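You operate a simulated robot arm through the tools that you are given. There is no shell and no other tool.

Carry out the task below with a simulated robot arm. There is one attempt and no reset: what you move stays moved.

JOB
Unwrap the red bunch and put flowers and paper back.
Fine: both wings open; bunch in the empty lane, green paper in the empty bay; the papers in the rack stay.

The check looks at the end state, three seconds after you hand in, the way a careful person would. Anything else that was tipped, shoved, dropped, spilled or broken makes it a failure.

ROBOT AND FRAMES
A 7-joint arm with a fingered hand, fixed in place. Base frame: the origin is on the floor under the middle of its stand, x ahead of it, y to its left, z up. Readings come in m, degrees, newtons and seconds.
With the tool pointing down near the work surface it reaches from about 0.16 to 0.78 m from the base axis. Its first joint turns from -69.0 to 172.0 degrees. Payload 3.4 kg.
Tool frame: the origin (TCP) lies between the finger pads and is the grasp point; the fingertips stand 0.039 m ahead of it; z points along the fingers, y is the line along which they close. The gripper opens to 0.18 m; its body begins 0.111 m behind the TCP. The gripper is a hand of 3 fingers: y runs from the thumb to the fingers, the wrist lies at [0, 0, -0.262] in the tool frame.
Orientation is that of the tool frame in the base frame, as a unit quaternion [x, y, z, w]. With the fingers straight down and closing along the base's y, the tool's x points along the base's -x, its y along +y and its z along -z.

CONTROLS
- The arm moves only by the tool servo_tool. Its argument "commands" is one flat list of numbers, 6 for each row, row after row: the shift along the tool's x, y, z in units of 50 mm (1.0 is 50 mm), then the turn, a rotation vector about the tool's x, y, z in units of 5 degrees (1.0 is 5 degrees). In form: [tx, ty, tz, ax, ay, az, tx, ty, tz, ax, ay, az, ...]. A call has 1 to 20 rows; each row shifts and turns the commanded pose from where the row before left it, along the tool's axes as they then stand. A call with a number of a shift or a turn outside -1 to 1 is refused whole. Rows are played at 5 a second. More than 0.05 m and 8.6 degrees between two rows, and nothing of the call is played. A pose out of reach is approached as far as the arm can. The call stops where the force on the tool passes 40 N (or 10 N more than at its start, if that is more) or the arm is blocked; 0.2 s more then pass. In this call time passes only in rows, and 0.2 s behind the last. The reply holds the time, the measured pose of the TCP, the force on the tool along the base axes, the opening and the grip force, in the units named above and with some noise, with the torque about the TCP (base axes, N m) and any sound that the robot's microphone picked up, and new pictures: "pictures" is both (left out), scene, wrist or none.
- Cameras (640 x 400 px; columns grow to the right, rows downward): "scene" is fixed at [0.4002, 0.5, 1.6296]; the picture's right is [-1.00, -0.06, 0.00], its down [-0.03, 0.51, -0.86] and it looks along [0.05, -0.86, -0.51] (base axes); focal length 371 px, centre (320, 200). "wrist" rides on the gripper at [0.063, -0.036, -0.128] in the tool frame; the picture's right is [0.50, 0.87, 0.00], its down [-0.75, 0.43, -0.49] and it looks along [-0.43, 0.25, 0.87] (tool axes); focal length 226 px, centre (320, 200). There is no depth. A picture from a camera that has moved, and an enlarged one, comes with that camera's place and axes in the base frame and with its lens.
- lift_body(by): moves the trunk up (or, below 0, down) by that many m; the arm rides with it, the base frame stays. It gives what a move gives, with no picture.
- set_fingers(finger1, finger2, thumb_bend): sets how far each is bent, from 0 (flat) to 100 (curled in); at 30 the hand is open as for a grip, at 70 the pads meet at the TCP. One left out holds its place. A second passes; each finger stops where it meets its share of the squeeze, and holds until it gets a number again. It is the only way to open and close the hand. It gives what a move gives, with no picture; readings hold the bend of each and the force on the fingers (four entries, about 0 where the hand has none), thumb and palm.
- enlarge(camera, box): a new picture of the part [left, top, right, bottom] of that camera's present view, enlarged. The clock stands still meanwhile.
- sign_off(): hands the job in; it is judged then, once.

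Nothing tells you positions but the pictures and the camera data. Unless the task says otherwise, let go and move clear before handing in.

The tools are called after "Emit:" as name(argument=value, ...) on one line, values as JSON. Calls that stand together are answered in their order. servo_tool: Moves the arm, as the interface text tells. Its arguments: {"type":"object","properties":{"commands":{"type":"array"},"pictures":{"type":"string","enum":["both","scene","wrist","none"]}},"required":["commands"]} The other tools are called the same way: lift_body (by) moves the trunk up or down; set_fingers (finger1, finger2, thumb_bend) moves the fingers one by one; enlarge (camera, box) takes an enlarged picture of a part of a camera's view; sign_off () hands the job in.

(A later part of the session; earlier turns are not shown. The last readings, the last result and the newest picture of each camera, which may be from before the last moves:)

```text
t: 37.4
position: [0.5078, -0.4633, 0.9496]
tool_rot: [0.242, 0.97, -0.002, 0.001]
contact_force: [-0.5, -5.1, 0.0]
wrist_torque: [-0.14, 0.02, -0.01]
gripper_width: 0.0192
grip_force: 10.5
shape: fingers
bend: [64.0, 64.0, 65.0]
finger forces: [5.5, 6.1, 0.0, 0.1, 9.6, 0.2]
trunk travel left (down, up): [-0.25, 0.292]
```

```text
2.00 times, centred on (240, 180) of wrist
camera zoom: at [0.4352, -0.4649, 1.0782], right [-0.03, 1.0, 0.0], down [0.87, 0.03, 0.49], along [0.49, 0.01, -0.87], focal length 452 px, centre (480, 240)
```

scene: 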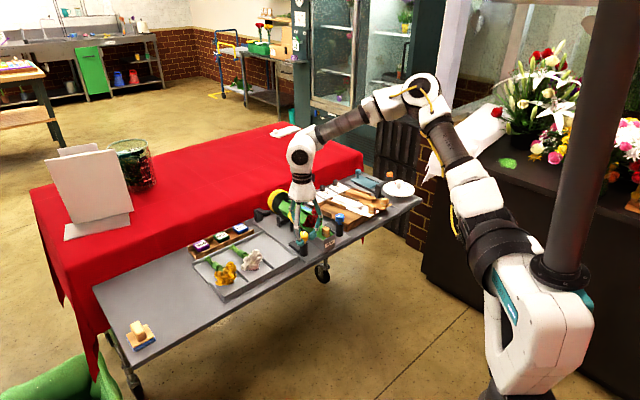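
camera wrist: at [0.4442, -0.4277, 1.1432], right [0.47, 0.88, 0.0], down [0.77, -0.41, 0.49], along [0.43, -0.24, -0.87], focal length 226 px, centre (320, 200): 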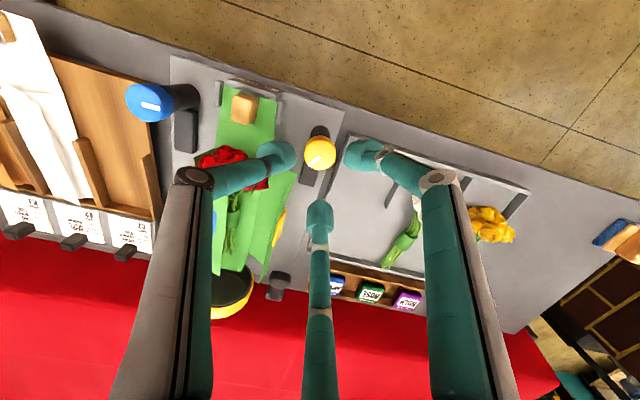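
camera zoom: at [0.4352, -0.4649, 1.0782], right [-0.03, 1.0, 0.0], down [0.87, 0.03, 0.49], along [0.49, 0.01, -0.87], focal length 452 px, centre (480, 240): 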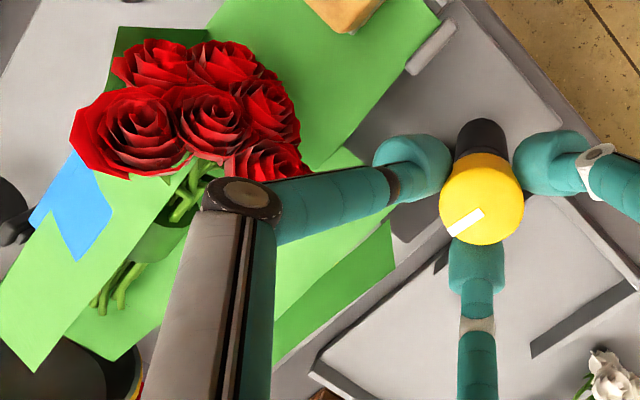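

Knob is at 90°. I'll release, lift and inspect how open the yellow wing is.

Emit:
set_fingers(finger1=60, finger2=60, thumb_bend=60)

Emit:
servo_tool(commands=[0, 0, -0.6, 0, 0, 0, 0, 0, -0.8, 0, 0, 0, 0, 0, -0.9, 0, 0, 0, 0, 0, -0.9, 0, 0, 0, 0, 0, -0.9, 0, 0, 0], pictures="both")

Emit:
enlarge(camera="scene", box=[260, 190, 340, 250])

Emit:
enlarge(camera="wrist", box=[160, 80, 320, 200])

```text
t: 38.4
position: [0.5073, -0.463, 0.95]
tool_rot: [0.242, 0.97, -0.002, 0.001]
contact_force: [0.6, -0.3, -0.4]
wrist_torque: [-0.01, 0.03, 0.0]
gripper_width: 0.033
grip_force: 0.1
shape: fingers
bend: [60.0, 60.0, 60.0]
finger forces: [0.0, 0.1, 0.0, 0.0, 0.0, 0.0]
trunk travel left (down, up): [-0.25, 0.292]
```

```text
t: 39.6
position: [0.507, -0.4633, 1.1565]
tool_rot: [0.243, 0.97, -0.001, 0.001]
contact_force: [-1.2, 0.5, 0.1]
wrist_torque: [-0.01, 0.02, -0.01]
gripper_width: 0.033
grip_force: 0.0
shape: fingers
bend: [60.0, 60.0, 60.0]
finger forces: [0.0, 0.0, 0.1, 0.1, 0.1, 0.1]
trunk travel left (down, up): [-0.25, 0.292]
camera wrist: at [0.4352, -0.4644, 1.285], right [-0.03, 1.0, 0.0], down [0.87, 0.03, 0.49], along [0.49, 0.01, -0.87], focal length 226 px, centre (320, 200)
```

scene: 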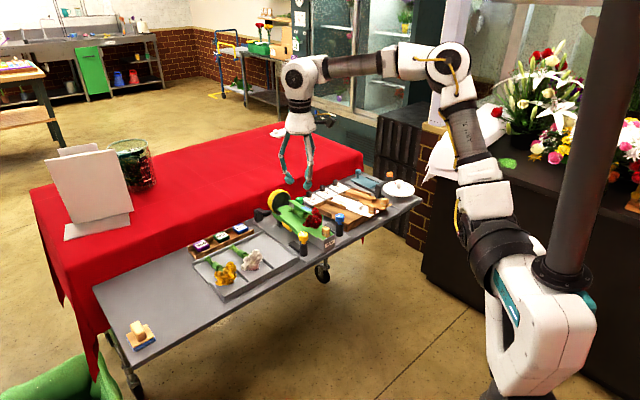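
wrist: 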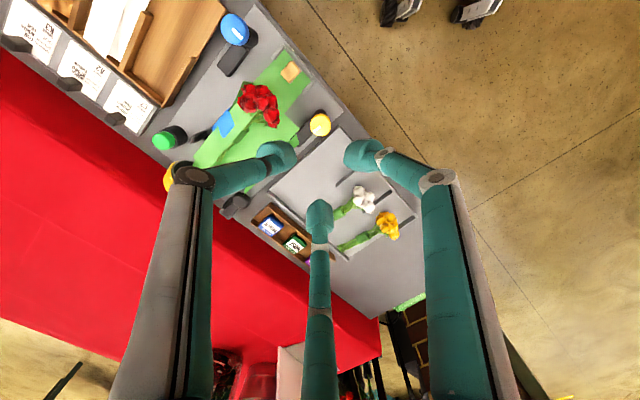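

```text
6.67 times, centred on (300, 220) of scene
camera zoom: at [0.4002, 0.5, 1.6296], right [-1.0, -0.06, 0.0], down [-0.03, 0.51, -0.86], along [0.05, -0.86, -0.51], focal length 2473 px, centre (453, 67)
```

zoom: 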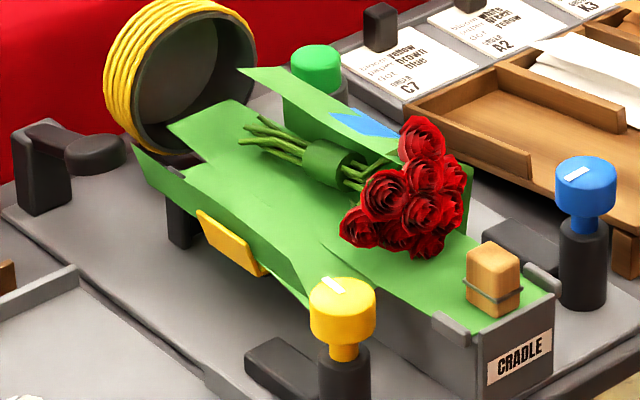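

```text
3.33 times, centred on (240, 140) of wrist
camera zoom: at [0.4352, -0.4644, 1.285], right [-0.03, 1.0, 0.0], down [0.87, 0.03, 0.49], along [0.49, 0.01, -0.87], focal length 754 px, centre (587, 400)
```

zoom: 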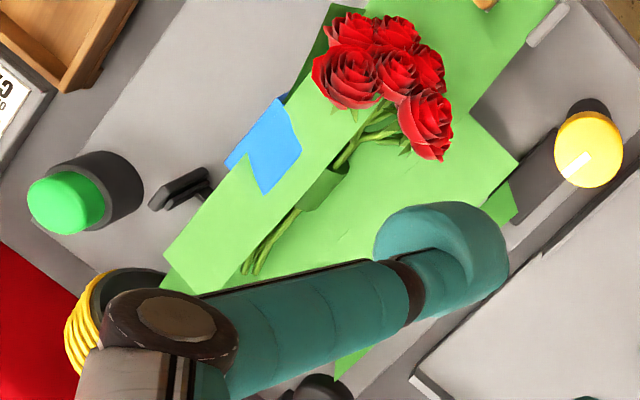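

The yellow wing is open, plate hanging and paper side flat outward. By symmetry the blue knob should open clockwise; I'll move over it with the mirrored finger arrangement.

Emit:
servo_tool(commands=[0, 0, 0, 0, 0, -0.933, 0, 0, 0, 0, 0, -0.933, 0, 0, 0, 0, 0, -0.933, 0, 0, 0, 0, 0, -0.933, 0, 0, 0, 0, 0, -0.933, 0, 0, 0, 0, 0, -0.933, 0, 0, 0, 0, 0, -0.933, 0, 0, 0, 0, 0, -0.933, 0, 0, 0, 0, 0, -0.933, 0, 0, 0, 0, 0, -0.933, 0, 0, 0, 0, 0, -0.933, 0, 0, 0, 0, 0, -0.933, 0.762, -0.24, 0, 0, 0, 0, 0.762, -0.24, 0, 0, 0, 0, 0.762, -0.24, 0, 0, 0, 0, 0.762, -0.24, 0, 0, 0, 0, 0, 0, 0.9, 0, 0, 0, 0, 0, 0.9, 0, 0, 0], pictures="both")

Emit:
enlarge(camera="wrist", box=[240, 100, 400, 220])

Emit:
enlarge(camera="scene", box=[260, 170, 370, 250])

```text
t: 43.4
position: [0.3936, -0.5784, 1.064]
tool_rot: [-0.241, 0.971, -0.001, 0.0]
contact_force: [-0.1, 0.1, 0.3]
wrist_torque: [-0.01, -0.01, 0.01]
gripper_width: 0.0331
grip_force: 0.0
shape: fingers
bend: [60.0, 60.0, 60.0]
finger forces: [0.0, 0.1, 0.0, 0.0, 0.0, 0.1]
trunk travel left (down, up): [-0.25, 0.292]
camera wrist: at [0.3553, -0.6383, 1.1917], right [-0.85, 0.53, 0.0], down [0.46, 0.74, 0.49], along [0.26, 0.42, -0.87], focal length 226 px, centre (320, 200)
```

scene: 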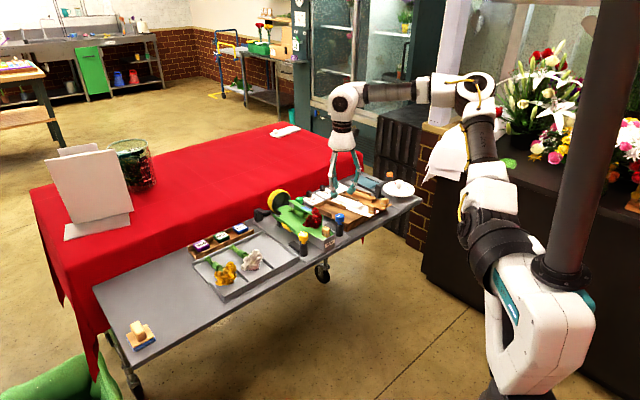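
wrist: 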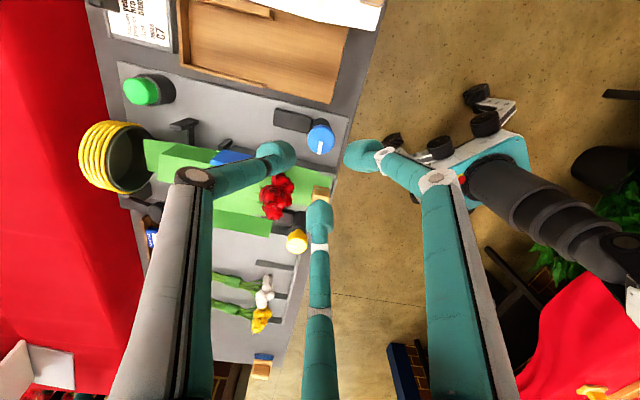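

```text
3.33 times, centred on (320, 160) of wrist
camera zoom: at [0.3553, -0.6383, 1.1917], right [-0.85, 0.53, 0.0], down [0.46, 0.74, 0.49], along [0.26, 0.42, -0.87], focal length 754 px, centre (320, 333)
```

zoom: 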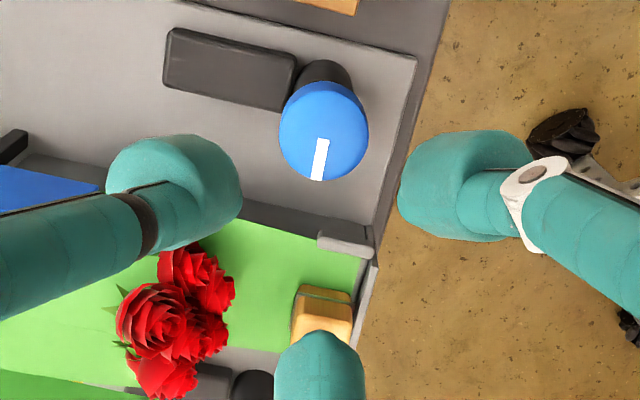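

```text
5.00 times, centred on (315, 210) of scene
camera zoom: at [0.4002, 0.5, 1.6296], right [-1.0, -0.06, 0.0], down [-0.03, 0.51, -0.86], along [0.05, -0.86, -0.51], focal length 1854 px, centre (345, 150)
```

zoom: 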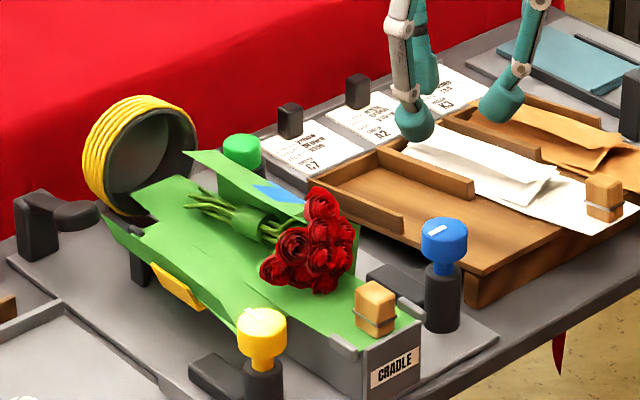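

Well aligned over the blue knob; gap faces the rack. Descending, gripping, and testing a clockwise turn.

Emit:
set_fingers(finger1=57, finger2=57, thumb_bend=57)

Emit:
servo_tool(commands=[0.03, -0.01, 0.7, 0, 0, 0, 0, 0, 0.5, 0, 0, 0, 0, 0, 0.4, 0, 0, 0], pictures="none")

Emit:
enlarge(camera="wrist", box=[200, 80, 440, 230])

Emit:
enlarge(camera="scene", box=[300, 195, 372, 240])

```text
t: 44.4
position: [0.3929, -0.5761, 1.0645]
tool_rot: [-0.241, 0.97, -0.002, 0.0]
contact_force: [-0.3, -0.9, 0.3]
wrist_torque: [0.0, 0.0, 0.0]
gripper_width: 0.0486
grip_force: 0.1
shape: fingers
bend: [56.0, 56.0, 56.0]
finger forces: [0.0, 0.1, 0.1, 0.0, 0.0, 0.2]
trunk travel left (down, up): [-0.25, 0.292]
```

```text
t: 45.2
position: [0.3954, -0.5797, 0.9845]
tool_rot: [-0.241, 0.971, -0.001, -0.001]
contact_force: [0.6, 0.3, -0.9]
wrist_torque: [0.02, 0.03, -0.03]
gripper_width: 0.0486
grip_force: 0.0
shape: fingers
bend: [56.0, 56.0, 56.0]
finger forces: [0.1, 0.0, 0.0, 0.1, 0.0, 0.1]
trunk travel left (down, up): [-0.25, 0.292]
```

```text
2.67 times, centred on (320, 155) of wrist
camera zoom: at [0.3567, -0.6388, 1.1126], right [-0.85, 0.53, 0.0], down [0.46, 0.74, 0.49], along [0.26, 0.41, -0.87], focal length 603 px, centre (320, 320)
```

zoom: 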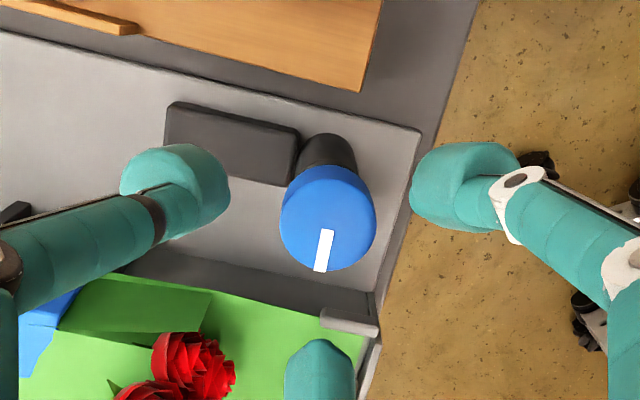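

```text
8.89 times, centred on (336, 218) of scene
camera zoom: at [0.4002, 0.5, 1.6296], right [-1.0, -0.06, 0.0], down [-0.03, 0.51, -0.86], along [0.05, -0.86, -0.51], focal length 3297 px, centre (178, 44)
```

zoom: 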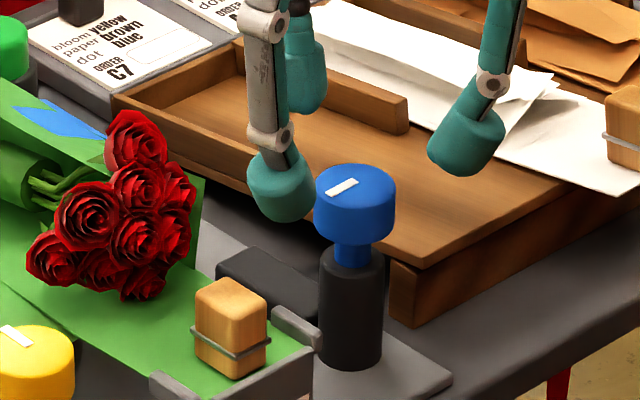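

Slight 3 mm sideways correction, then final descent and grip.

Emit:
servo_tool(commands=[0.058, 0.02, 0.35, 0, 0, 0, 0, 0, 0.34, 0, 0, 0], pictures="none")

Emit:
set_fingers(finger1=70, finger2=70, thumb_bend=70)

Emit:
enlarge(camera="wrist", box=[200, 80, 440, 230])

Emit:
enlarge(camera="scene", box=[300, 195, 372, 240])

```text
t: 45.8
position: [0.3902, -0.5785, 0.9499]
tool_rot: [-0.241, 0.971, -0.002, -0.001]
contact_force: [-0.2, 0.1, 0.5]
wrist_torque: [0.0, -0.02, 0.0]
gripper_width: 0.0484
grip_force: 0.1
shape: fingers
bend: [56.0, 56.0, 56.0]
finger forces: [0.1, 0.1, 0.0, 0.0, 0.1, 0.1]
trunk travel left (down, up): [-0.25, 0.292]
```

```text
t: 46.8
position: [0.3903, -0.5792, 0.9508]
tool_rot: [-0.241, 0.97, -0.002, 0.0]
contact_force: [2.1, -2.9, -1.2]
wrist_torque: [-0.08, -0.06, -0.01]
gripper_width: 0.0185
grip_force: 10.6
shape: fingers
bend: [64.0, 63.0, 64.0]
finger forces: [5.1, 6.0, 0.0, 0.0, 9.0, 0.1]
trunk travel left (down, up): [-0.25, 0.292]
```

```text
2.67 times, centred on (320, 155) of wrist
camera zoom: at [0.3521, -0.6393, 1.0784], right [-0.85, 0.53, 0.0], down [0.46, 0.74, 0.49], along [0.26, 0.41, -0.87], focal length 603 px, centre (320, 320)
```

zoom: 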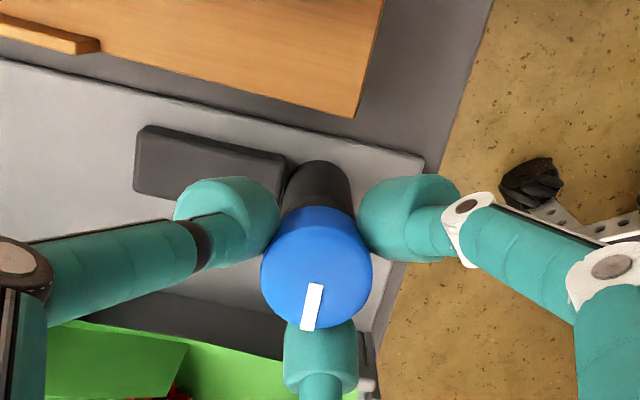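

```text
8.89 times, centred on (336, 218) of scene
camera zoom: at [0.4002, 0.5, 1.6296], right [-1.0, -0.06, 0.0], down [-0.03, 0.51, -0.86], along [0.05, -0.86, -0.51], focal length 3297 px, centre (178, 44)
```

zoom: 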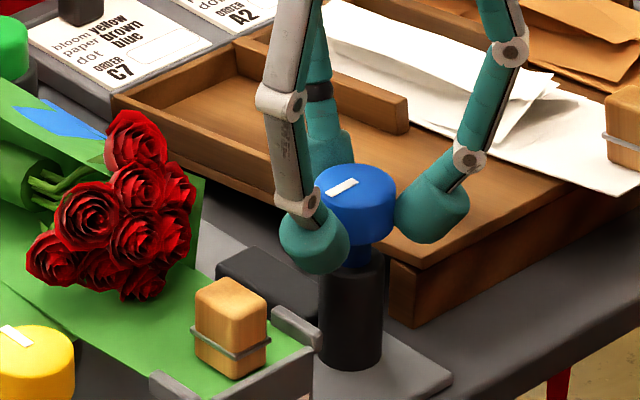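

Gripped the blue cap. Testing 10° clockwise.

Emit:
servo_tool(commands=[0, 0, 0, 0, 0, 1, 0, 0, 0, 0, 0, 1], pictures="none")

Emit:
enlarge(camera="scene", box=[270, 190, 360, 245])

```text
t: 47.4
position: [0.391, -0.5785, 0.9506]
tool_rot: [-0.154, 0.988, -0.002, 0.0]
contact_force: [1.2, -2.6, -2.7]
wrist_torque: [-0.09, -0.03, 0.0]
gripper_width: 0.018
grip_force: 9.7
shape: fingers
bend: [64.0, 64.0, 64.0]
finger forces: [5.7, 5.4, 0.0, 0.0, 8.9, 0.0]
trunk travel left (down, up): [-0.25, 0.292]
```

```text
7.11 times, centred on (315, 218) of scene
camera zoom: at [0.4002, 0.5, 1.6296], right [-1.0, -0.06, 0.0], down [-0.03, 0.51, -0.86], along [0.05, -0.86, -0.51], focal length 2638 px, centre (356, 76)
```

zoom: 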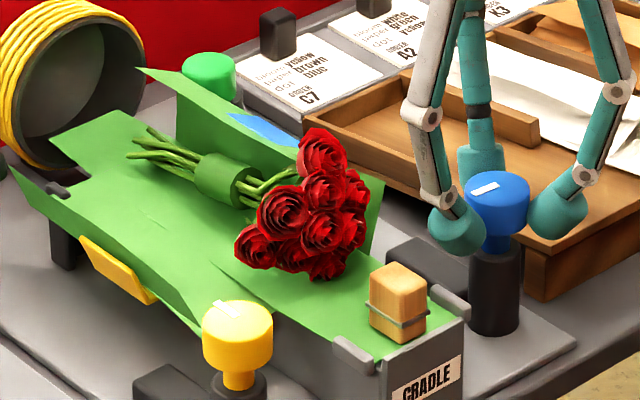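

The blue wing responds and lifts. Continuing 20° clockwise.

Emit:
servo_tool(commands=[0, 0, 0, 0, 0, 1, 0, 0, 0, 0, 0, 1, 0, 0, 0, 0, 0, 1, 0, 0, 0, 0, 0, 1], pictures="wrist")

Emit:
enlarge(camera="scene", box=[270, 190, 360, 245])

Emit:
enlarge(camera="wrist", box=[80, 80, 400, 280])

```text
t: 48.4
position: [0.3897, -0.5787, 0.9503]
tool_rot: [0.02, 1.0, -0.002, 0.0]
contact_force: [0.0, -1.7, -3.7]
wrist_torque: [-0.06, -0.03, 0.05]
gripper_width: 0.0183
grip_force: 9.4
shape: fingers
bend: [64.0, 64.0, 64.0]
finger forces: [5.9, 5.9, 0.0, 0.0, 8.2, 0.1]
trunk travel left (down, up): [-0.25, 0.292]
camera wrist: at [0.3271, -0.6114, 1.0786], right [-0.47, 0.88, 0.0], down [0.77, 0.41, 0.49], along [0.44, 0.23, -0.87], focal length 226 px, centre (320, 200)
```

wrist: 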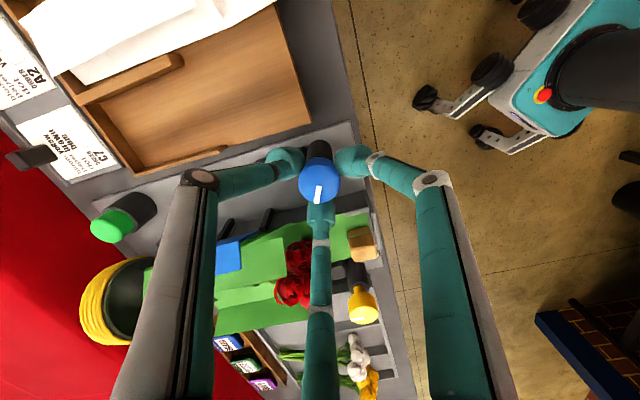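

```text
7.11 times, centred on (315, 218) of scene
camera zoom: at [0.4002, 0.5, 1.6296], right [-1.0, -0.06, 0.0], down [-0.03, 0.51, -0.86], along [0.05, -0.86, -0.51], focal length 2638 px, centre (356, 76)
```

zoom: 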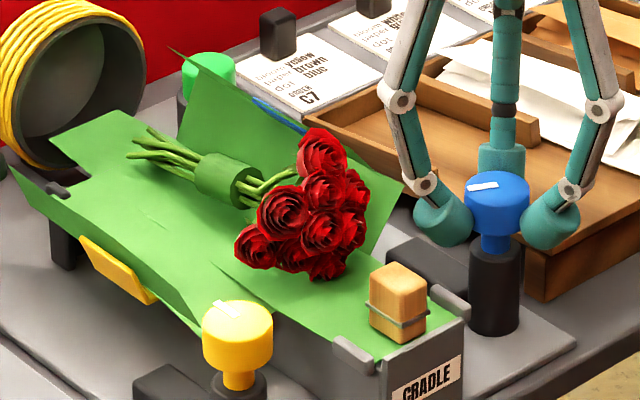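

```text
2.00 times, centred on (240, 180) of wrist
camera zoom: at [0.3271, -0.6114, 1.0786], right [-0.47, 0.88, 0.0], down [0.77, 0.41, 0.49], along [0.44, 0.23, -0.87], focal length 452 px, centre (480, 240)
```

zoom: 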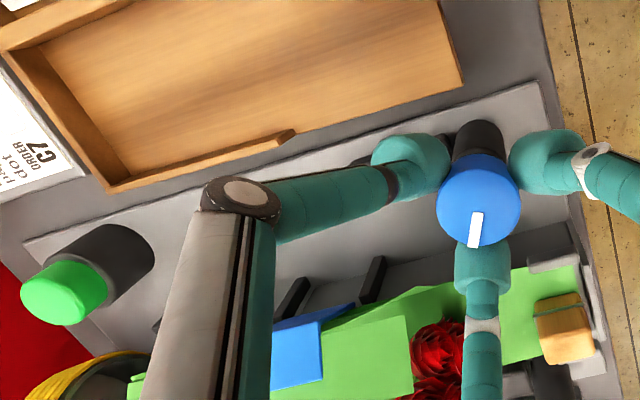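

Blue wing opening well. Next stroke: release, lift, rotate back 30°, regrip.

Emit:
set_fingers(finger1=60, finger2=60, thumb_bend=60)

Emit:
servo_tool(commands=[0, 0, -0.6, 0, 0, 0, 0, 0, -0.7, 0, 0, 0, 0, 0, 0, 0, 0, -1, 0, 0, 0, 0, 0, -1, 0, 0, 0, 0, 0, -1, 0, 0, 0, 0, 0, -1, 0, 0, 0, 0, 0, -1, 0, 0, 0, 0, 0, -1], pictures="wrist")

Emit:
set_fingers(finger1=57, finger2=57, thumb_bend=57)

Emit:
enlarge(camera="wrist", box=[200, 80, 440, 230])

Emit:
enlarge(camera="scene", box=[270, 190, 360, 245])

```text
t: 49.4
position: [0.3908, -0.5788, 0.9504]
tool_rot: [0.019, 1.0, -0.002, 0.0]
contact_force: [-0.2, 0.2, -0.3]
wrist_torque: [0.0, -0.01, 0.01]
gripper_width: 0.033
grip_force: 0.0
shape: fingers
bend: [60.0, 60.0, 60.0]
finger forces: [0.1, 0.0, 0.0, 0.0, 0.0, 0.0]
trunk travel left (down, up): [-0.25, 0.292]
```

```text
t: 51.2
position: [0.3905, -0.5787, 1.0153]
tool_rot: [-0.242, 0.97, -0.002, -0.001]
contact_force: [-0.1, -0.2, 0.3]
wrist_torque: [-0.01, 0.0, -0.01]
gripper_width: 0.0331
grip_force: 0.1
shape: fingers
bend: [60.0, 60.0, 60.0]
finger forces: [0.0, 0.1, 0.0, 0.1, 0.0, 0.1]
trunk travel left (down, up): [-0.25, 0.292]
camera wrist: at [0.3522, -0.6386, 1.1443], right [-0.85, 0.53, 0.0], down [0.46, 0.74, 0.49], along [0.26, 0.41, -0.87], focal length 226 px, centre (320, 200)
```

wrist: 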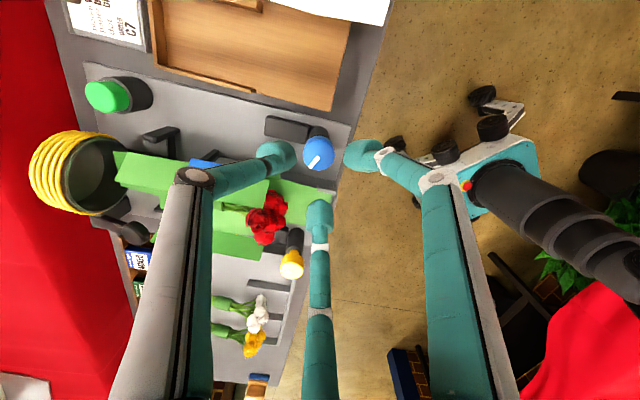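

```text
t: 52.2
position: [0.3896, -0.5776, 1.0158]
tool_rot: [-0.241, 0.97, -0.002, -0.001]
contact_force: [0.2, 0.9, -0.4]
wrist_torque: [0.01, -0.01, 0.01]
gripper_width: 0.0483
grip_force: 0.1
shape: fingers
bend: [56.0, 56.0, 56.0]
finger forces: [0.0, 0.1, 0.0, 0.1, 0.1, 0.0]
trunk travel left (down, up): [-0.25, 0.292]
```

```text
2.67 times, centred on (320, 155) of wrist
camera zoom: at [0.3522, -0.6384, 1.1443], right [-0.85, 0.53, 0.0], down [0.46, 0.74, 0.49], along [0.26, 0.41, -0.87], focal length 603 px, centre (320, 320)
```

zoom: 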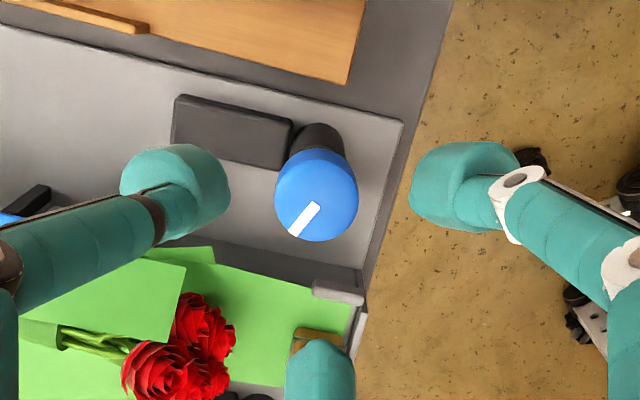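

```text
7.11 times, centred on (315, 218) of scene
camera zoom: at [0.4002, 0.5, 1.6296], right [-1.0, -0.06, 0.0], down [-0.03, 0.51, -0.86], along [0.05, -0.86, -0.51], focal length 2638 px, centre (356, 76)
```

zoom: 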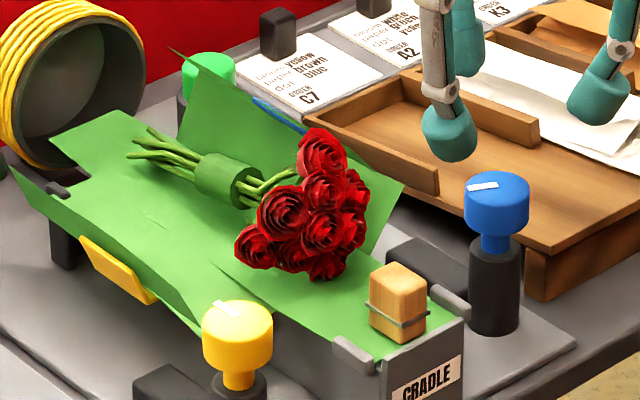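

Aligned. Descending, gripping and turning 30° more.

Emit:
servo_tool(commands=[0, 0, 0.5, 0, 0, 0, 0, 0, 0.5, 0, 0, 0, 0, 0, 0.3, 0, 0, 0], pictures="none")

Emit:
set_fingers(finger1=70, finger2=70, thumb_bend=70)

Emit:
servo_tool(commands=[0, 0, 0, 0, 0, 1, 0, 0, 0, 0, 0, 1, 0, 0, 0, 0, 0, 1, 0, 0, 0, 0, 0, 1, 0, 0, 0, 0, 0, 1, 0, 0, 0, 0, 0, 1], pictures="none")

Emit:
enlarge(camera="scene", box=[270, 190, 360, 245])

Emit:
enlarge(camera="wrist", box=[80, 80, 400, 280])

```text
t: 53.0
position: [0.3899, -0.5772, 0.952]
tool_rot: [-0.241, 0.971, -0.002, 0.001]
contact_force: [-0.5, 0.6, 0.1]
wrist_torque: [-0.03, 0.0, 0.0]
gripper_width: 0.0482
grip_force: 0.0
shape: fingers
bend: [56.0, 56.0, 56.0]
finger forces: [0.0, 0.0, 0.0, 0.0, 0.1, 0.0]
trunk travel left (down, up): [-0.25, 0.292]
```

```text
t: 54.0
position: [0.3914, -0.5777, 0.9516]
tool_rot: [-0.241, 0.971, -0.002, 0.0]
contact_force: [1.8, -3.1, -1.2]
wrist_torque: [-0.13, -0.08, -0.02]
gripper_width: 0.0192
grip_force: 10.2
shape: fingers
bend: [64.0, 64.0, 64.0]
finger forces: [5.1, 5.5, 0.0, 0.0, 9.4, 0.0]
trunk travel left (down, up): [-0.25, 0.292]
```

```text
t: 55.4
position: [0.3899, -0.578, 0.9491]
tool_rot: [0.019, 1.0, -0.002, 0.0]
contact_force: [0.9, -1.1, 2.7]
wrist_torque: [0.01, -0.06, 0.05]
gripper_width: 0.0188
grip_force: 10.4
shape: fingers
bend: [64.0, 64.0, 65.0]
finger forces: [6.2, 6.6, 0.0, 0.0, 8.6, 0.0]
trunk travel left (down, up): [-0.25, 0.292]
```

```text
7.11 times, centred on (315, 218) of scene
camera zoom: at [0.4002, 0.5, 1.6296], right [-1.0, -0.06, 0.0], down [-0.03, 0.51, -0.86], along [0.05, -0.86, -0.51], focal length 2638 px, centre (356, 76)
```

zoom: 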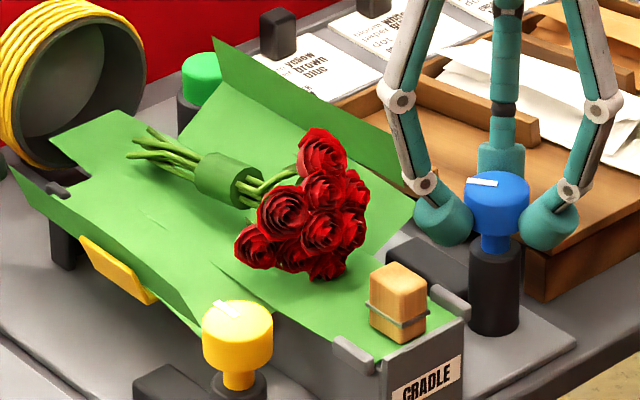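

```text
2.00 times, centred on (240, 180) of wrist
camera zoom: at [0.3272, -0.6112, 1.0788], right [-0.47, 0.88, 0.0], down [0.77, 0.41, 0.49], along [0.44, 0.23, -0.87], focal length 452 px, centre (480, 240)
```

zoom: 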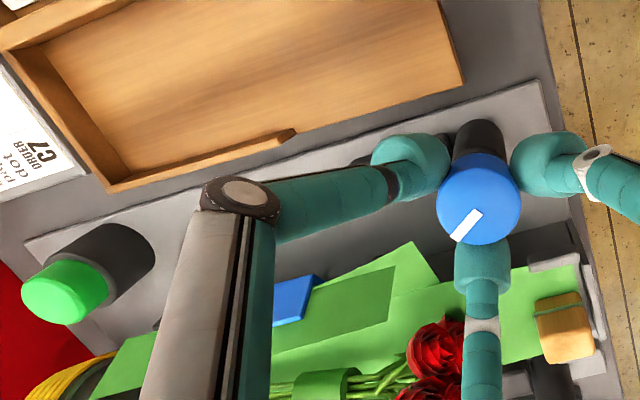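

60° done on blue. One more stroke of 30°.

Emit:
set_fingers(finger1=60, finger2=60, thumb_bend=60)

Emit:
servo_tool(commands=[0, 0, -0.6, 0, 0, 0, 0, 0, -0.7, 0, 0, 0, 0, 0, 0, 0, 0, -1, 0, 0, 0, 0, 0, -1, 0, 0, 0, 0, 0, -1, 0, 0, 0, 0, 0, -1, 0, 0, 0, 0, 0, -1, 0, 0, 0, 0, 0, -1], pictures="none")

Emit:
set_fingers(finger1=57, finger2=57, thumb_bend=57)

Emit:
enlarge(camera="wrist", box=[80, 80, 400, 280])

Emit:
enlarge(camera="scene", box=[270, 190, 360, 245])

```text
t: 56.4
position: [0.3904, -0.5784, 0.9503]
tool_rot: [0.019, 1.0, -0.002, 0.0]
contact_force: [0.5, -0.4, 0.6]
wrist_torque: [-0.02, 0.02, 0.01]
gripper_width: 0.0333
grip_force: 0.0
shape: fingers
bend: [60.0, 60.0, 60.0]
finger forces: [0.0, 0.1, 0.0, 0.0, 0.0, 0.0]
trunk travel left (down, up): [-0.25, 0.292]
```

```text
t: 58.2
position: [0.3905, -0.579, 1.0158]
tool_rot: [-0.241, 0.97, -0.003, 0.0]
contact_force: [0.3, 0.4, -0.4]
wrist_torque: [-0.03, 0.01, -0.01]
gripper_width: 0.0332
grip_force: 0.1
shape: fingers
bend: [60.0, 60.0, 60.0]
finger forces: [0.0, 0.0, 0.0, 0.0, 0.0, 0.0]
trunk travel left (down, up): [-0.25, 0.292]
```

```text
t: 59.2
position: [0.3893, -0.5776, 1.0163]
tool_rot: [-0.241, 0.971, -0.002, -0.001]
contact_force: [0.0, 0.1, 0.5]
wrist_torque: [0.0, 0.03, -0.02]
gripper_width: 0.0485
grip_force: 0.0
shape: fingers
bend: [56.0, 56.0, 56.0]
finger forces: [0.0, 0.0, 0.2, 0.0, 0.1, 0.1]
trunk travel left (down, up): [-0.25, 0.292]
```

```text
2.00 times, centred on (240, 180) of wrist
camera zoom: at [0.3521, -0.6386, 1.1447], right [-0.85, 0.53, 0.0], down [0.46, 0.74, 0.49], along [0.26, 0.41, -0.87], focal length 452 px, centre (480, 240)
```

zoom: 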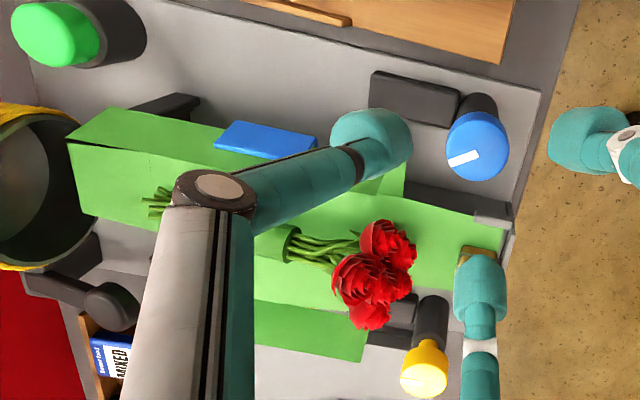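

```text
7.11 times, centred on (315, 218) of scene
camera zoom: at [0.4002, 0.5, 1.6296], right [-1.0, -0.06, 0.0], down [-0.03, 0.51, -0.86], along [0.05, -0.86, -0.51], focal length 2638 px, centre (356, 76)
```

zoom: 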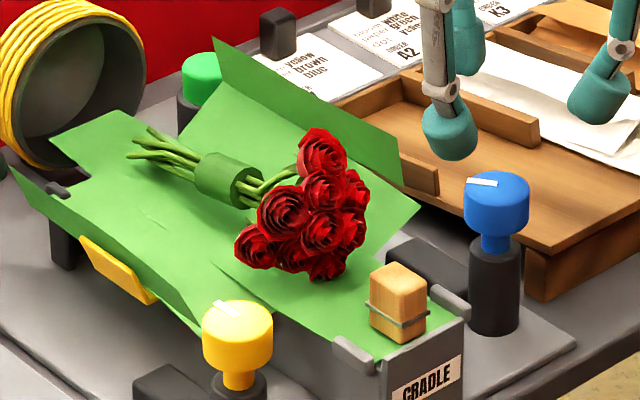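

Descending, gripping, turning the last 30°.

Emit:
servo_tool(commands=[0, 0, 0.5, 0, 0, 0, 0, 0, 0.5, 0, 0, 0, 0, 0, 0.3, 0, 0, 0], pictures="none")

Emit:
set_fingers(finger1=70, finger2=70, thumb_bend=70)

Emit:
servo_tool(commands=[0, 0, 0, 0, 0, 1, 0, 0, 0, 0, 0, 1, 0, 0, 0, 0, 0, 1, 0, 0, 0, 0, 0, 1, 0, 0, 0, 0, 0, 1, 0, 0, 0, 0, 0, 1], pictures="none")

Emit:
enlarge(camera="scene", box=[270, 190, 360, 245])

Emit:
enlarge(camera="wrist", box=[80, 80, 400, 280])

```text
t: 60.0
position: [0.3908, -0.578, 0.9504]
tool_rot: [-0.241, 0.971, -0.001, -0.001]
contact_force: [-0.2, -0.1, -0.2]
wrist_torque: [-0.02, -0.01, 0.01]
gripper_width: 0.0487
grip_force: 0.1
shape: fingers
bend: [56.0, 56.0, 56.0]
finger forces: [0.0, 0.1, 0.1, 0.0, 0.0, 0.0]
trunk travel left (down, up): [-0.25, 0.292]
```

```text
t: 61.0
position: [0.3899, -0.5791, 0.9518]
tool_rot: [-0.241, 0.97, -0.002, 0.0]
contact_force: [1.9, -3.3, -2.0]
wrist_torque: [-0.07, -0.04, 0.01]
gripper_width: 0.0185
grip_force: 10.2
shape: fingers
bend: [64.0, 64.0, 64.0]
finger forces: [5.4, 5.7, 0.0, 0.1, 8.7, 0.0]
trunk travel left (down, up): [-0.25, 0.292]
```

```text
t: 62.4
position: [0.3907, -0.5786, 0.9519]
tool_rot: [0.019, 1.0, -0.002, 0.0]
contact_force: [1.2, -2.9, 1.6]
wrist_torque: [-0.11, -0.08, 0.01]
gripper_width: 0.0184
grip_force: 10.4
shape: fingers
bend: [64.0, 64.0, 64.0]
finger forces: [5.2, 6.5, 0.0, 0.0, 8.7, 0.0]
trunk travel left (down, up): [-0.25, 0.292]
```

```text
7.11 times, centred on (315, 218) of scene
camera zoom: at [0.4002, 0.5, 1.6296], right [-1.0, -0.06, 0.0], down [-0.03, 0.51, -0.86], along [0.05, -0.86, -0.51], focal length 2638 px, centre (356, 76)
```

zoom: 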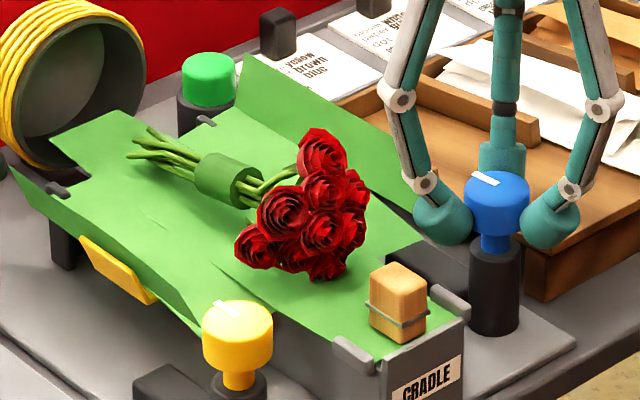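

```text
2.00 times, centred on (240, 180) of wrist
camera zoom: at [0.3268, -0.6112, 1.0791], right [-0.47, 0.88, 0.0], down [0.77, 0.41, 0.49], along [0.44, 0.23, -0.87], focal length 452 px, centre (480, 240)
```

zoom: 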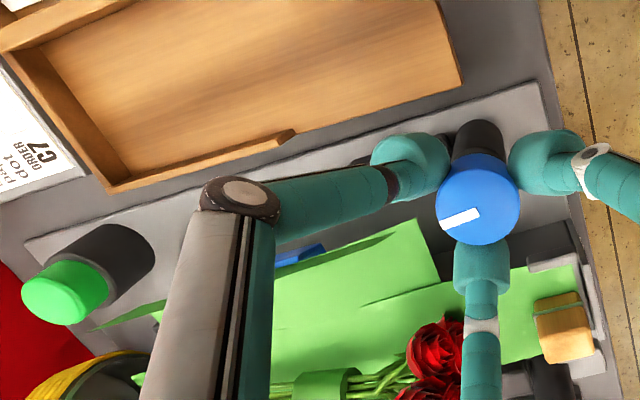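

Both knobs are at 90°. I'll release, rise clear, and inspect both wings.

Emit:
set_fingers(finger1=60, finger2=60, thumb_bend=60)

Emit:
servo_tool(commands=[0, 0, -0.6, 0, 0, 0, 0, 0, -0.8, 0, 0, 0, 0, 0, -0.9, 0, 0, 0, 0, 0, -0.9, 0, 0, 0, 0, 0, -0.9, 0, 0, 0], pictures="both")

Emit:
enlarge(camera="scene", box=[270, 190, 360, 245])

Emit:
enlarge(camera="wrist", box=[160, 100, 400, 250])

```text
t: 63.4
position: [0.3903, -0.5772, 0.9504]
tool_rot: [0.018, 1.0, -0.002, 0.0]
contact_force: [0.6, 0.4, -1.1]
wrist_torque: [0.01, 0.01, 0.0]
gripper_width: 0.033
grip_force: 0.0
shape: fingers
bend: [60.0, 60.0, 60.0]
finger forces: [0.0, 0.0, 0.0, 0.0, 0.0, 0.0]
trunk travel left (down, up): [-0.25, 0.292]
```

```text
t: 64.6
position: [0.3922, -0.5751, 1.1592]
tool_rot: [0.019, 1.0, -0.001, 0.0]
contact_force: [-0.3, -0.5, -0.1]
wrist_torque: [0.02, -0.02, 0.04]
gripper_width: 0.033
grip_force: 0.1
shape: fingers
bend: [60.0, 60.0, 60.0]
finger forces: [0.0, 0.0, 0.1, 0.1, 0.0, 0.1]
trunk travel left (down, up): [-0.25, 0.292]
camera wrist: at [0.3282, -0.608, 1.287], right [-0.47, 0.88, 0.0], down [0.77, 0.41, 0.49], along [0.44, 0.23, -0.87], focal length 226 px, centre (320, 200)
```

scene: 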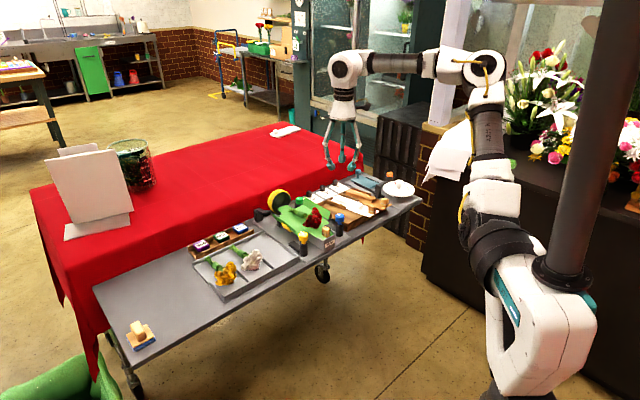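
wrist: 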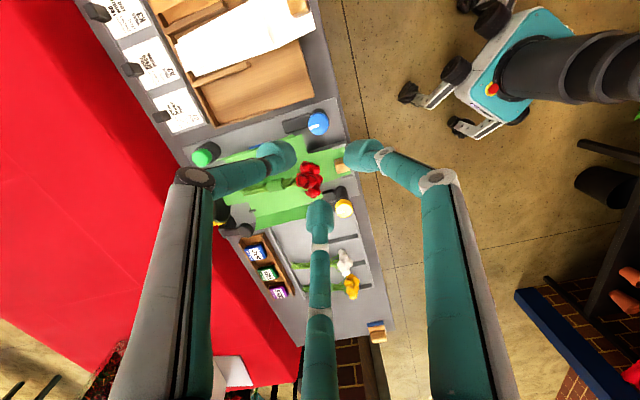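

```text
7.11 times, centred on (315, 218) of scene
camera zoom: at [0.4002, 0.5, 1.6296], right [-1.0, -0.06, 0.0], down [-0.03, 0.51, -0.86], along [0.05, -0.86, -0.51], focal length 2638 px, centre (356, 76)
```

zoom: 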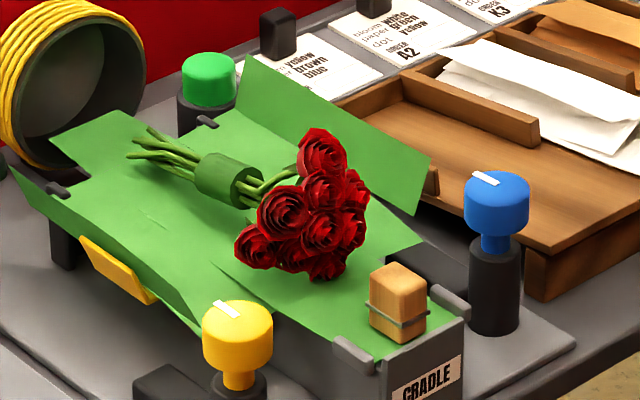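

```text
2.67 times, centred on (280, 175) of wrist
camera zoom: at [0.3282, -0.608, 1.287], right [-0.47, 0.88, 0.0], down [0.77, 0.41, 0.49], along [0.44, 0.23, -0.87], focal length 603 px, centre (427, 267)
```

zoom: 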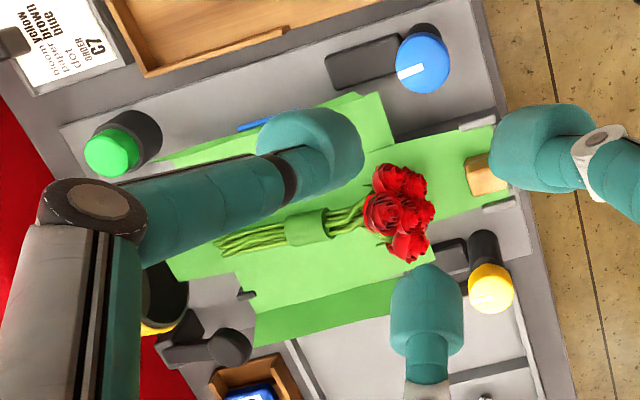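

Both wings are open symmetrically (side panels flat, lips upright). Next is the bunch: the band is at the edge of reach, so I'll inspect from above the flower heads with the wrist camera before choosing the grip.

Emit:
servo_tool(commands=[-0.9, 0.273, 0, 0, 0, 0, -0.9, 0.273, 0, 0, 0, 0, 0, 0, 0, 0, 0, 0.955, 0, 0, 0, 0, 0, 0.955, 0, 0, 0, 0, 0, 0.955, 0, 0, 0, 0, 0, 0.955, 0, 0, 0, 0, 0, 0.955, 0, 0, 0, 0, 0, 0.955, 0, 0, 0, 0, 0, 0.955, 0, 0, 0, 0, 0, 0.955, 0, 0, 0, 0, 0, 0.955], pictures="wrist")

Emit:
enlarge(camera="wrist", box=[200, 80, 440, 230])

Emit:
enlarge(camera="wrist", box=[260, 90, 360, 170])

```text
t: 67.0
position: [0.4799, -0.5527, 1.1562]
tool_rot: [0.384, 0.923, -0.001, 0.001]
contact_force: [-0.3, -0.2, 0.6]
wrist_torque: [0.01, 0.0, -0.03]
gripper_width: 0.0331
grip_force: 0.0
shape: fingers
bend: [60.0, 60.0, 60.0]
finger forces: [0.1, 0.0, 0.0, 0.1, 0.1, 0.1]
trunk travel left (down, up): [-0.25, 0.292]
camera wrist: at [0.4116, -0.5335, 1.2842], right [0.26, 0.97, 0.0], down [0.84, -0.22, 0.49], along [0.48, -0.13, -0.87], focal length 226 px, centre (320, 200)
```

wrist: 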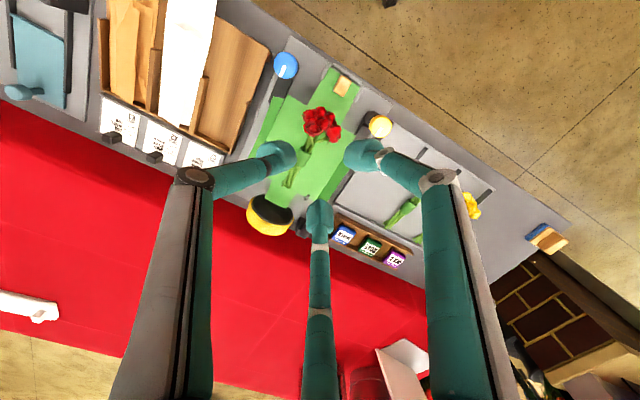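

```text
2.67 times, centred on (320, 155) of wrist
camera zoom: at [0.4116, -0.5335, 1.2842], right [0.26, 0.97, 0.0], down [0.84, -0.22, 0.49], along [0.48, -0.13, -0.87], focal length 603 px, centre (320, 320)
```

zoom: 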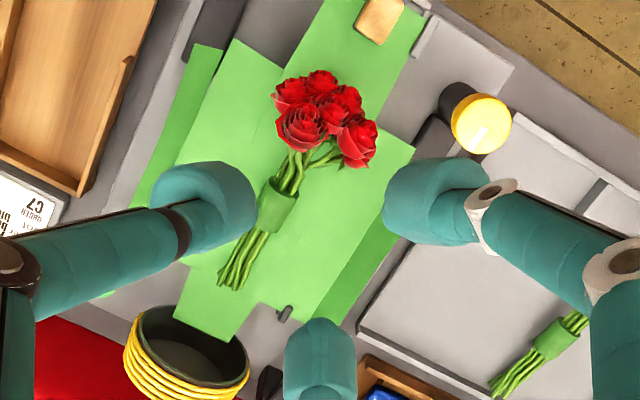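

```text
5.00 times, centred on (310, 130) of wrist
camera zoom: at [0.4116, -0.5335, 1.2842], right [0.26, 0.97, 0.0], down [0.84, -0.22, 0.49], along [0.48, -0.13, -0.87], focal length 1130 px, centre (370, 550)
```

zoom: 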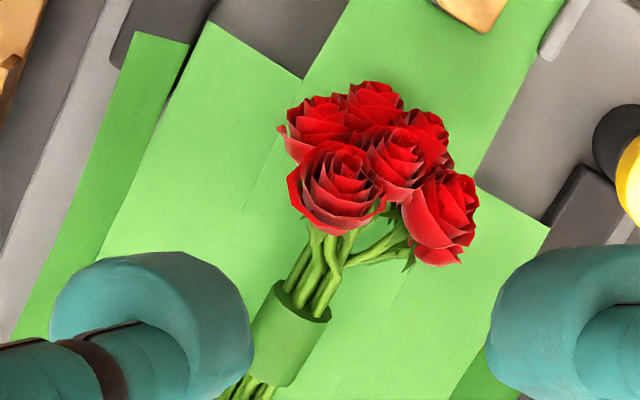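

The top view is clear: heads centred near (0.483,-0.552), neck pointing back-left, block 26 mm in front. I'll hold the flower head cluster gently with thumb on the blue side and fingers either side on the yellow side; first find which finger number is which.

Emit:
set_fingers(finger1=55, finger2=59, thumb_bend=51)

Emit:
enlarge(camera="wrist", box=[200, 80, 440, 230])

```text
t: 68.0
position: [0.4812, -0.5531, 1.1565]
tool_rot: [0.383, 0.924, -0.002, 0.002]
contact_force: [-0.3, -0.5, -0.5]
wrist_torque: [0.0, 0.01, -0.01]
gripper_width: 0.0606
grip_force: 0.1
shape: fingers
bend: [55.0, 59.0, 51.0]
finger forces: [0.0, 0.0, 0.0, 0.1, 0.0, 0.1]
trunk travel left (down, up): [-0.25, 0.292]
```

```text
2.67 times, centred on (320, 155) of wrist
camera zoom: at [0.4114, -0.5338, 1.2844], right [0.26, 0.97, 0.0], down [0.84, -0.22, 0.49], along [0.48, -0.13, -0.87], focal length 603 px, centre (320, 320)
```

zoom: 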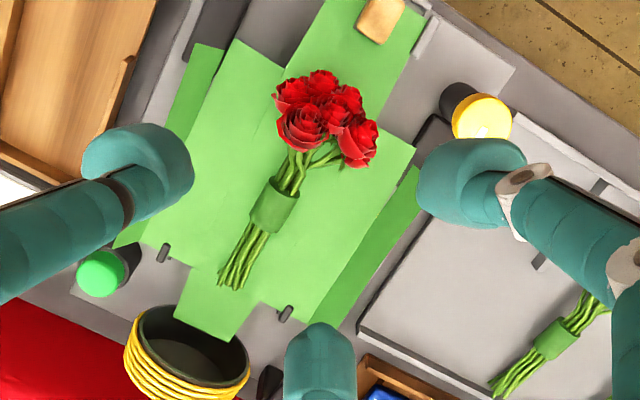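

Right finger is finger1 (front), bottom is finger2 (behind heads). Setting the pre-grasp openings and descending in stages.

Emit:
set_fingers(finger1=59, finger2=55, thumb_bend=52)

Emit:
servo_tool(commands=[0, 0, 0.8, 0, 0, 0, 0, 0, 0.8, 0, 0, 0, 0, 0, 0.8, 0, 0, 0], pictures="none")

Emit:
enlarge(camera="wrist", box=[200, 80, 440, 230])

Emit:
enlarge(camera="scene", box=[275, 180, 355, 240])

```text
t: 69.0
position: [0.4816, -0.5528, 1.1555]
tool_rot: [0.383, 0.924, -0.001, 0.001]
contact_force: [0.0, 0.4, 0.3]
wrist_torque: [-0.02, -0.03, -0.01]
gripper_width: 0.0521
grip_force: 0.2
shape: fingers
bend: [59.0, 55.0, 52.0]
finger forces: [0.0, 0.1, 0.0, 0.1, 0.0, 0.0]
trunk travel left (down, up): [-0.25, 0.292]
```

```text
t: 69.8
position: [0.4829, -0.5528, 1.0325]
tool_rot: [0.383, 0.924, -0.002, 0.001]
contact_force: [0.4, 1.4, -0.4]
wrist_torque: [-0.04, 0.02, 0.01]
gripper_width: 0.0523
grip_force: 0.0
shape: fingers
bend: [59.0, 55.0, 52.0]
finger forces: [0.0, 0.0, 0.1, 0.0, 0.1, 0.1]
trunk travel left (down, up): [-0.25, 0.292]
```

```text
2.67 times, centred on (320, 155) of wrist
camera zoom: at [0.4135, -0.5342, 1.1617], right [0.26, 0.97, 0.0], down [0.84, -0.22, 0.49], along [0.47, -0.13, -0.87], focal length 603 px, centre (320, 320)
```

zoom: 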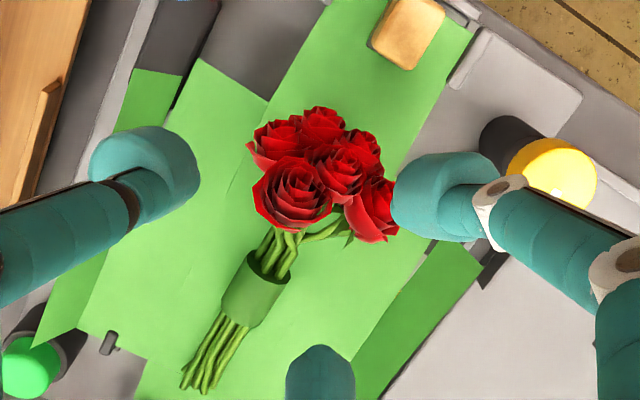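

```text
6.67 times, centred on (315, 210) of scene
camera zoom: at [0.4002, 0.5, 1.6296], right [-1.0, -0.06, 0.0], down [-0.03, 0.51, -0.86], along [0.05, -0.86, -0.51], focal length 2473 px, centre (353, 133)
```

zoom: 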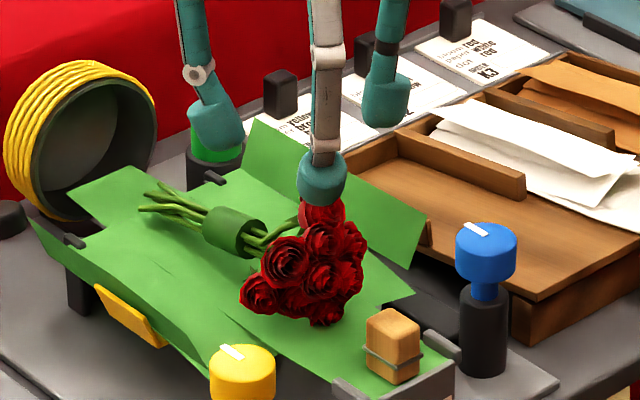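

Clearances compute to 4–8 mm around the heads; I'll open finger2 slightly more to miss the side stem, then descend around the heads.

Emit:
set_fingers(finger2=51)

Emit:
servo_tool(commands=[0, 0, 0.5, 0, 0, 0, 0, 0, 0.4, 0, 0, 0], pictures="none")

Emit:
enlarge(camera="wrist", box=[180, 80, 460, 255])

Emit:
enlarge(camera="scene", box=[275, 190, 355, 240])

```text
t: 70.8
position: [0.4825, -0.5536, 1.0354]
tool_rot: [0.383, 0.924, -0.002, 0.0]
contact_force: [0.1, 0.9, -0.5]
wrist_torque: [-0.01, 0.05, 0.01]
gripper_width: 0.052
grip_force: 0.1
shape: fingers
bend: [59.0, 51.0, 52.0]
finger forces: [0.1, 0.1, 0.0, 0.0, 0.1, 0.0]
trunk travel left (down, up): [-0.25, 0.292]
```

```text
t: 71.4
position: [0.4806, -0.5534, 0.9932]
tool_rot: [0.383, 0.924, -0.002, 0.002]
contact_force: [-1.2, 0.6, 4.8]
wrist_torque: [0.19, -0.02, 0.0]
gripper_width: 0.0521
grip_force: 1.6
shape: fingers
bend: [60.0, 51.0, 52.0]
finger forces: [3.3, 0.1, 0.0, 0.0, 0.0, 0.0]
trunk travel left (down, up): [-0.25, 0.292]
```

```text
2.29 times, centred on (320, 168) of wrist
camera zoom: at [0.4123, -0.5337, 1.1198], right [0.26, 0.97, 0.0], down [0.84, -0.22, 0.5], along [0.48, -0.13, -0.87], focal length 517 px, centre (320, 274)
```

zoom: 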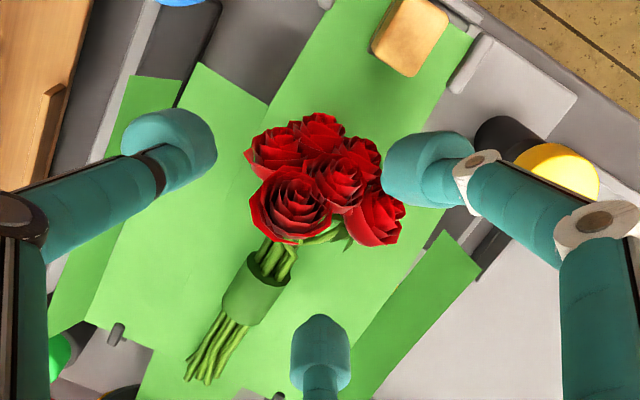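

```text
8.00 times, centred on (315, 215) of scene
camera zoom: at [0.4002, 0.5, 1.6296], right [-1.0, -0.06, 0.0], down [-0.03, 0.51, -0.86], along [0.05, -0.86, -0.51], focal length 2967 px, centre (360, 80)
```

zoom: 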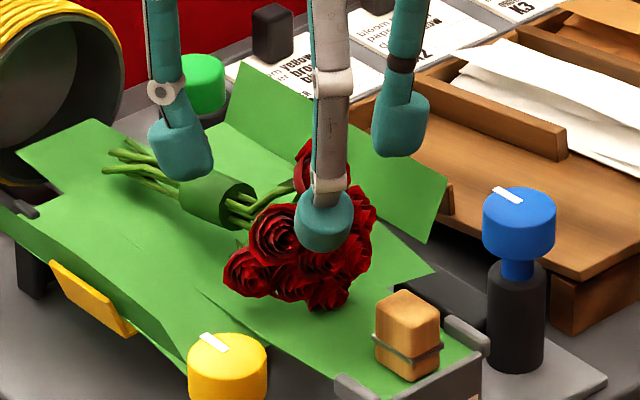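

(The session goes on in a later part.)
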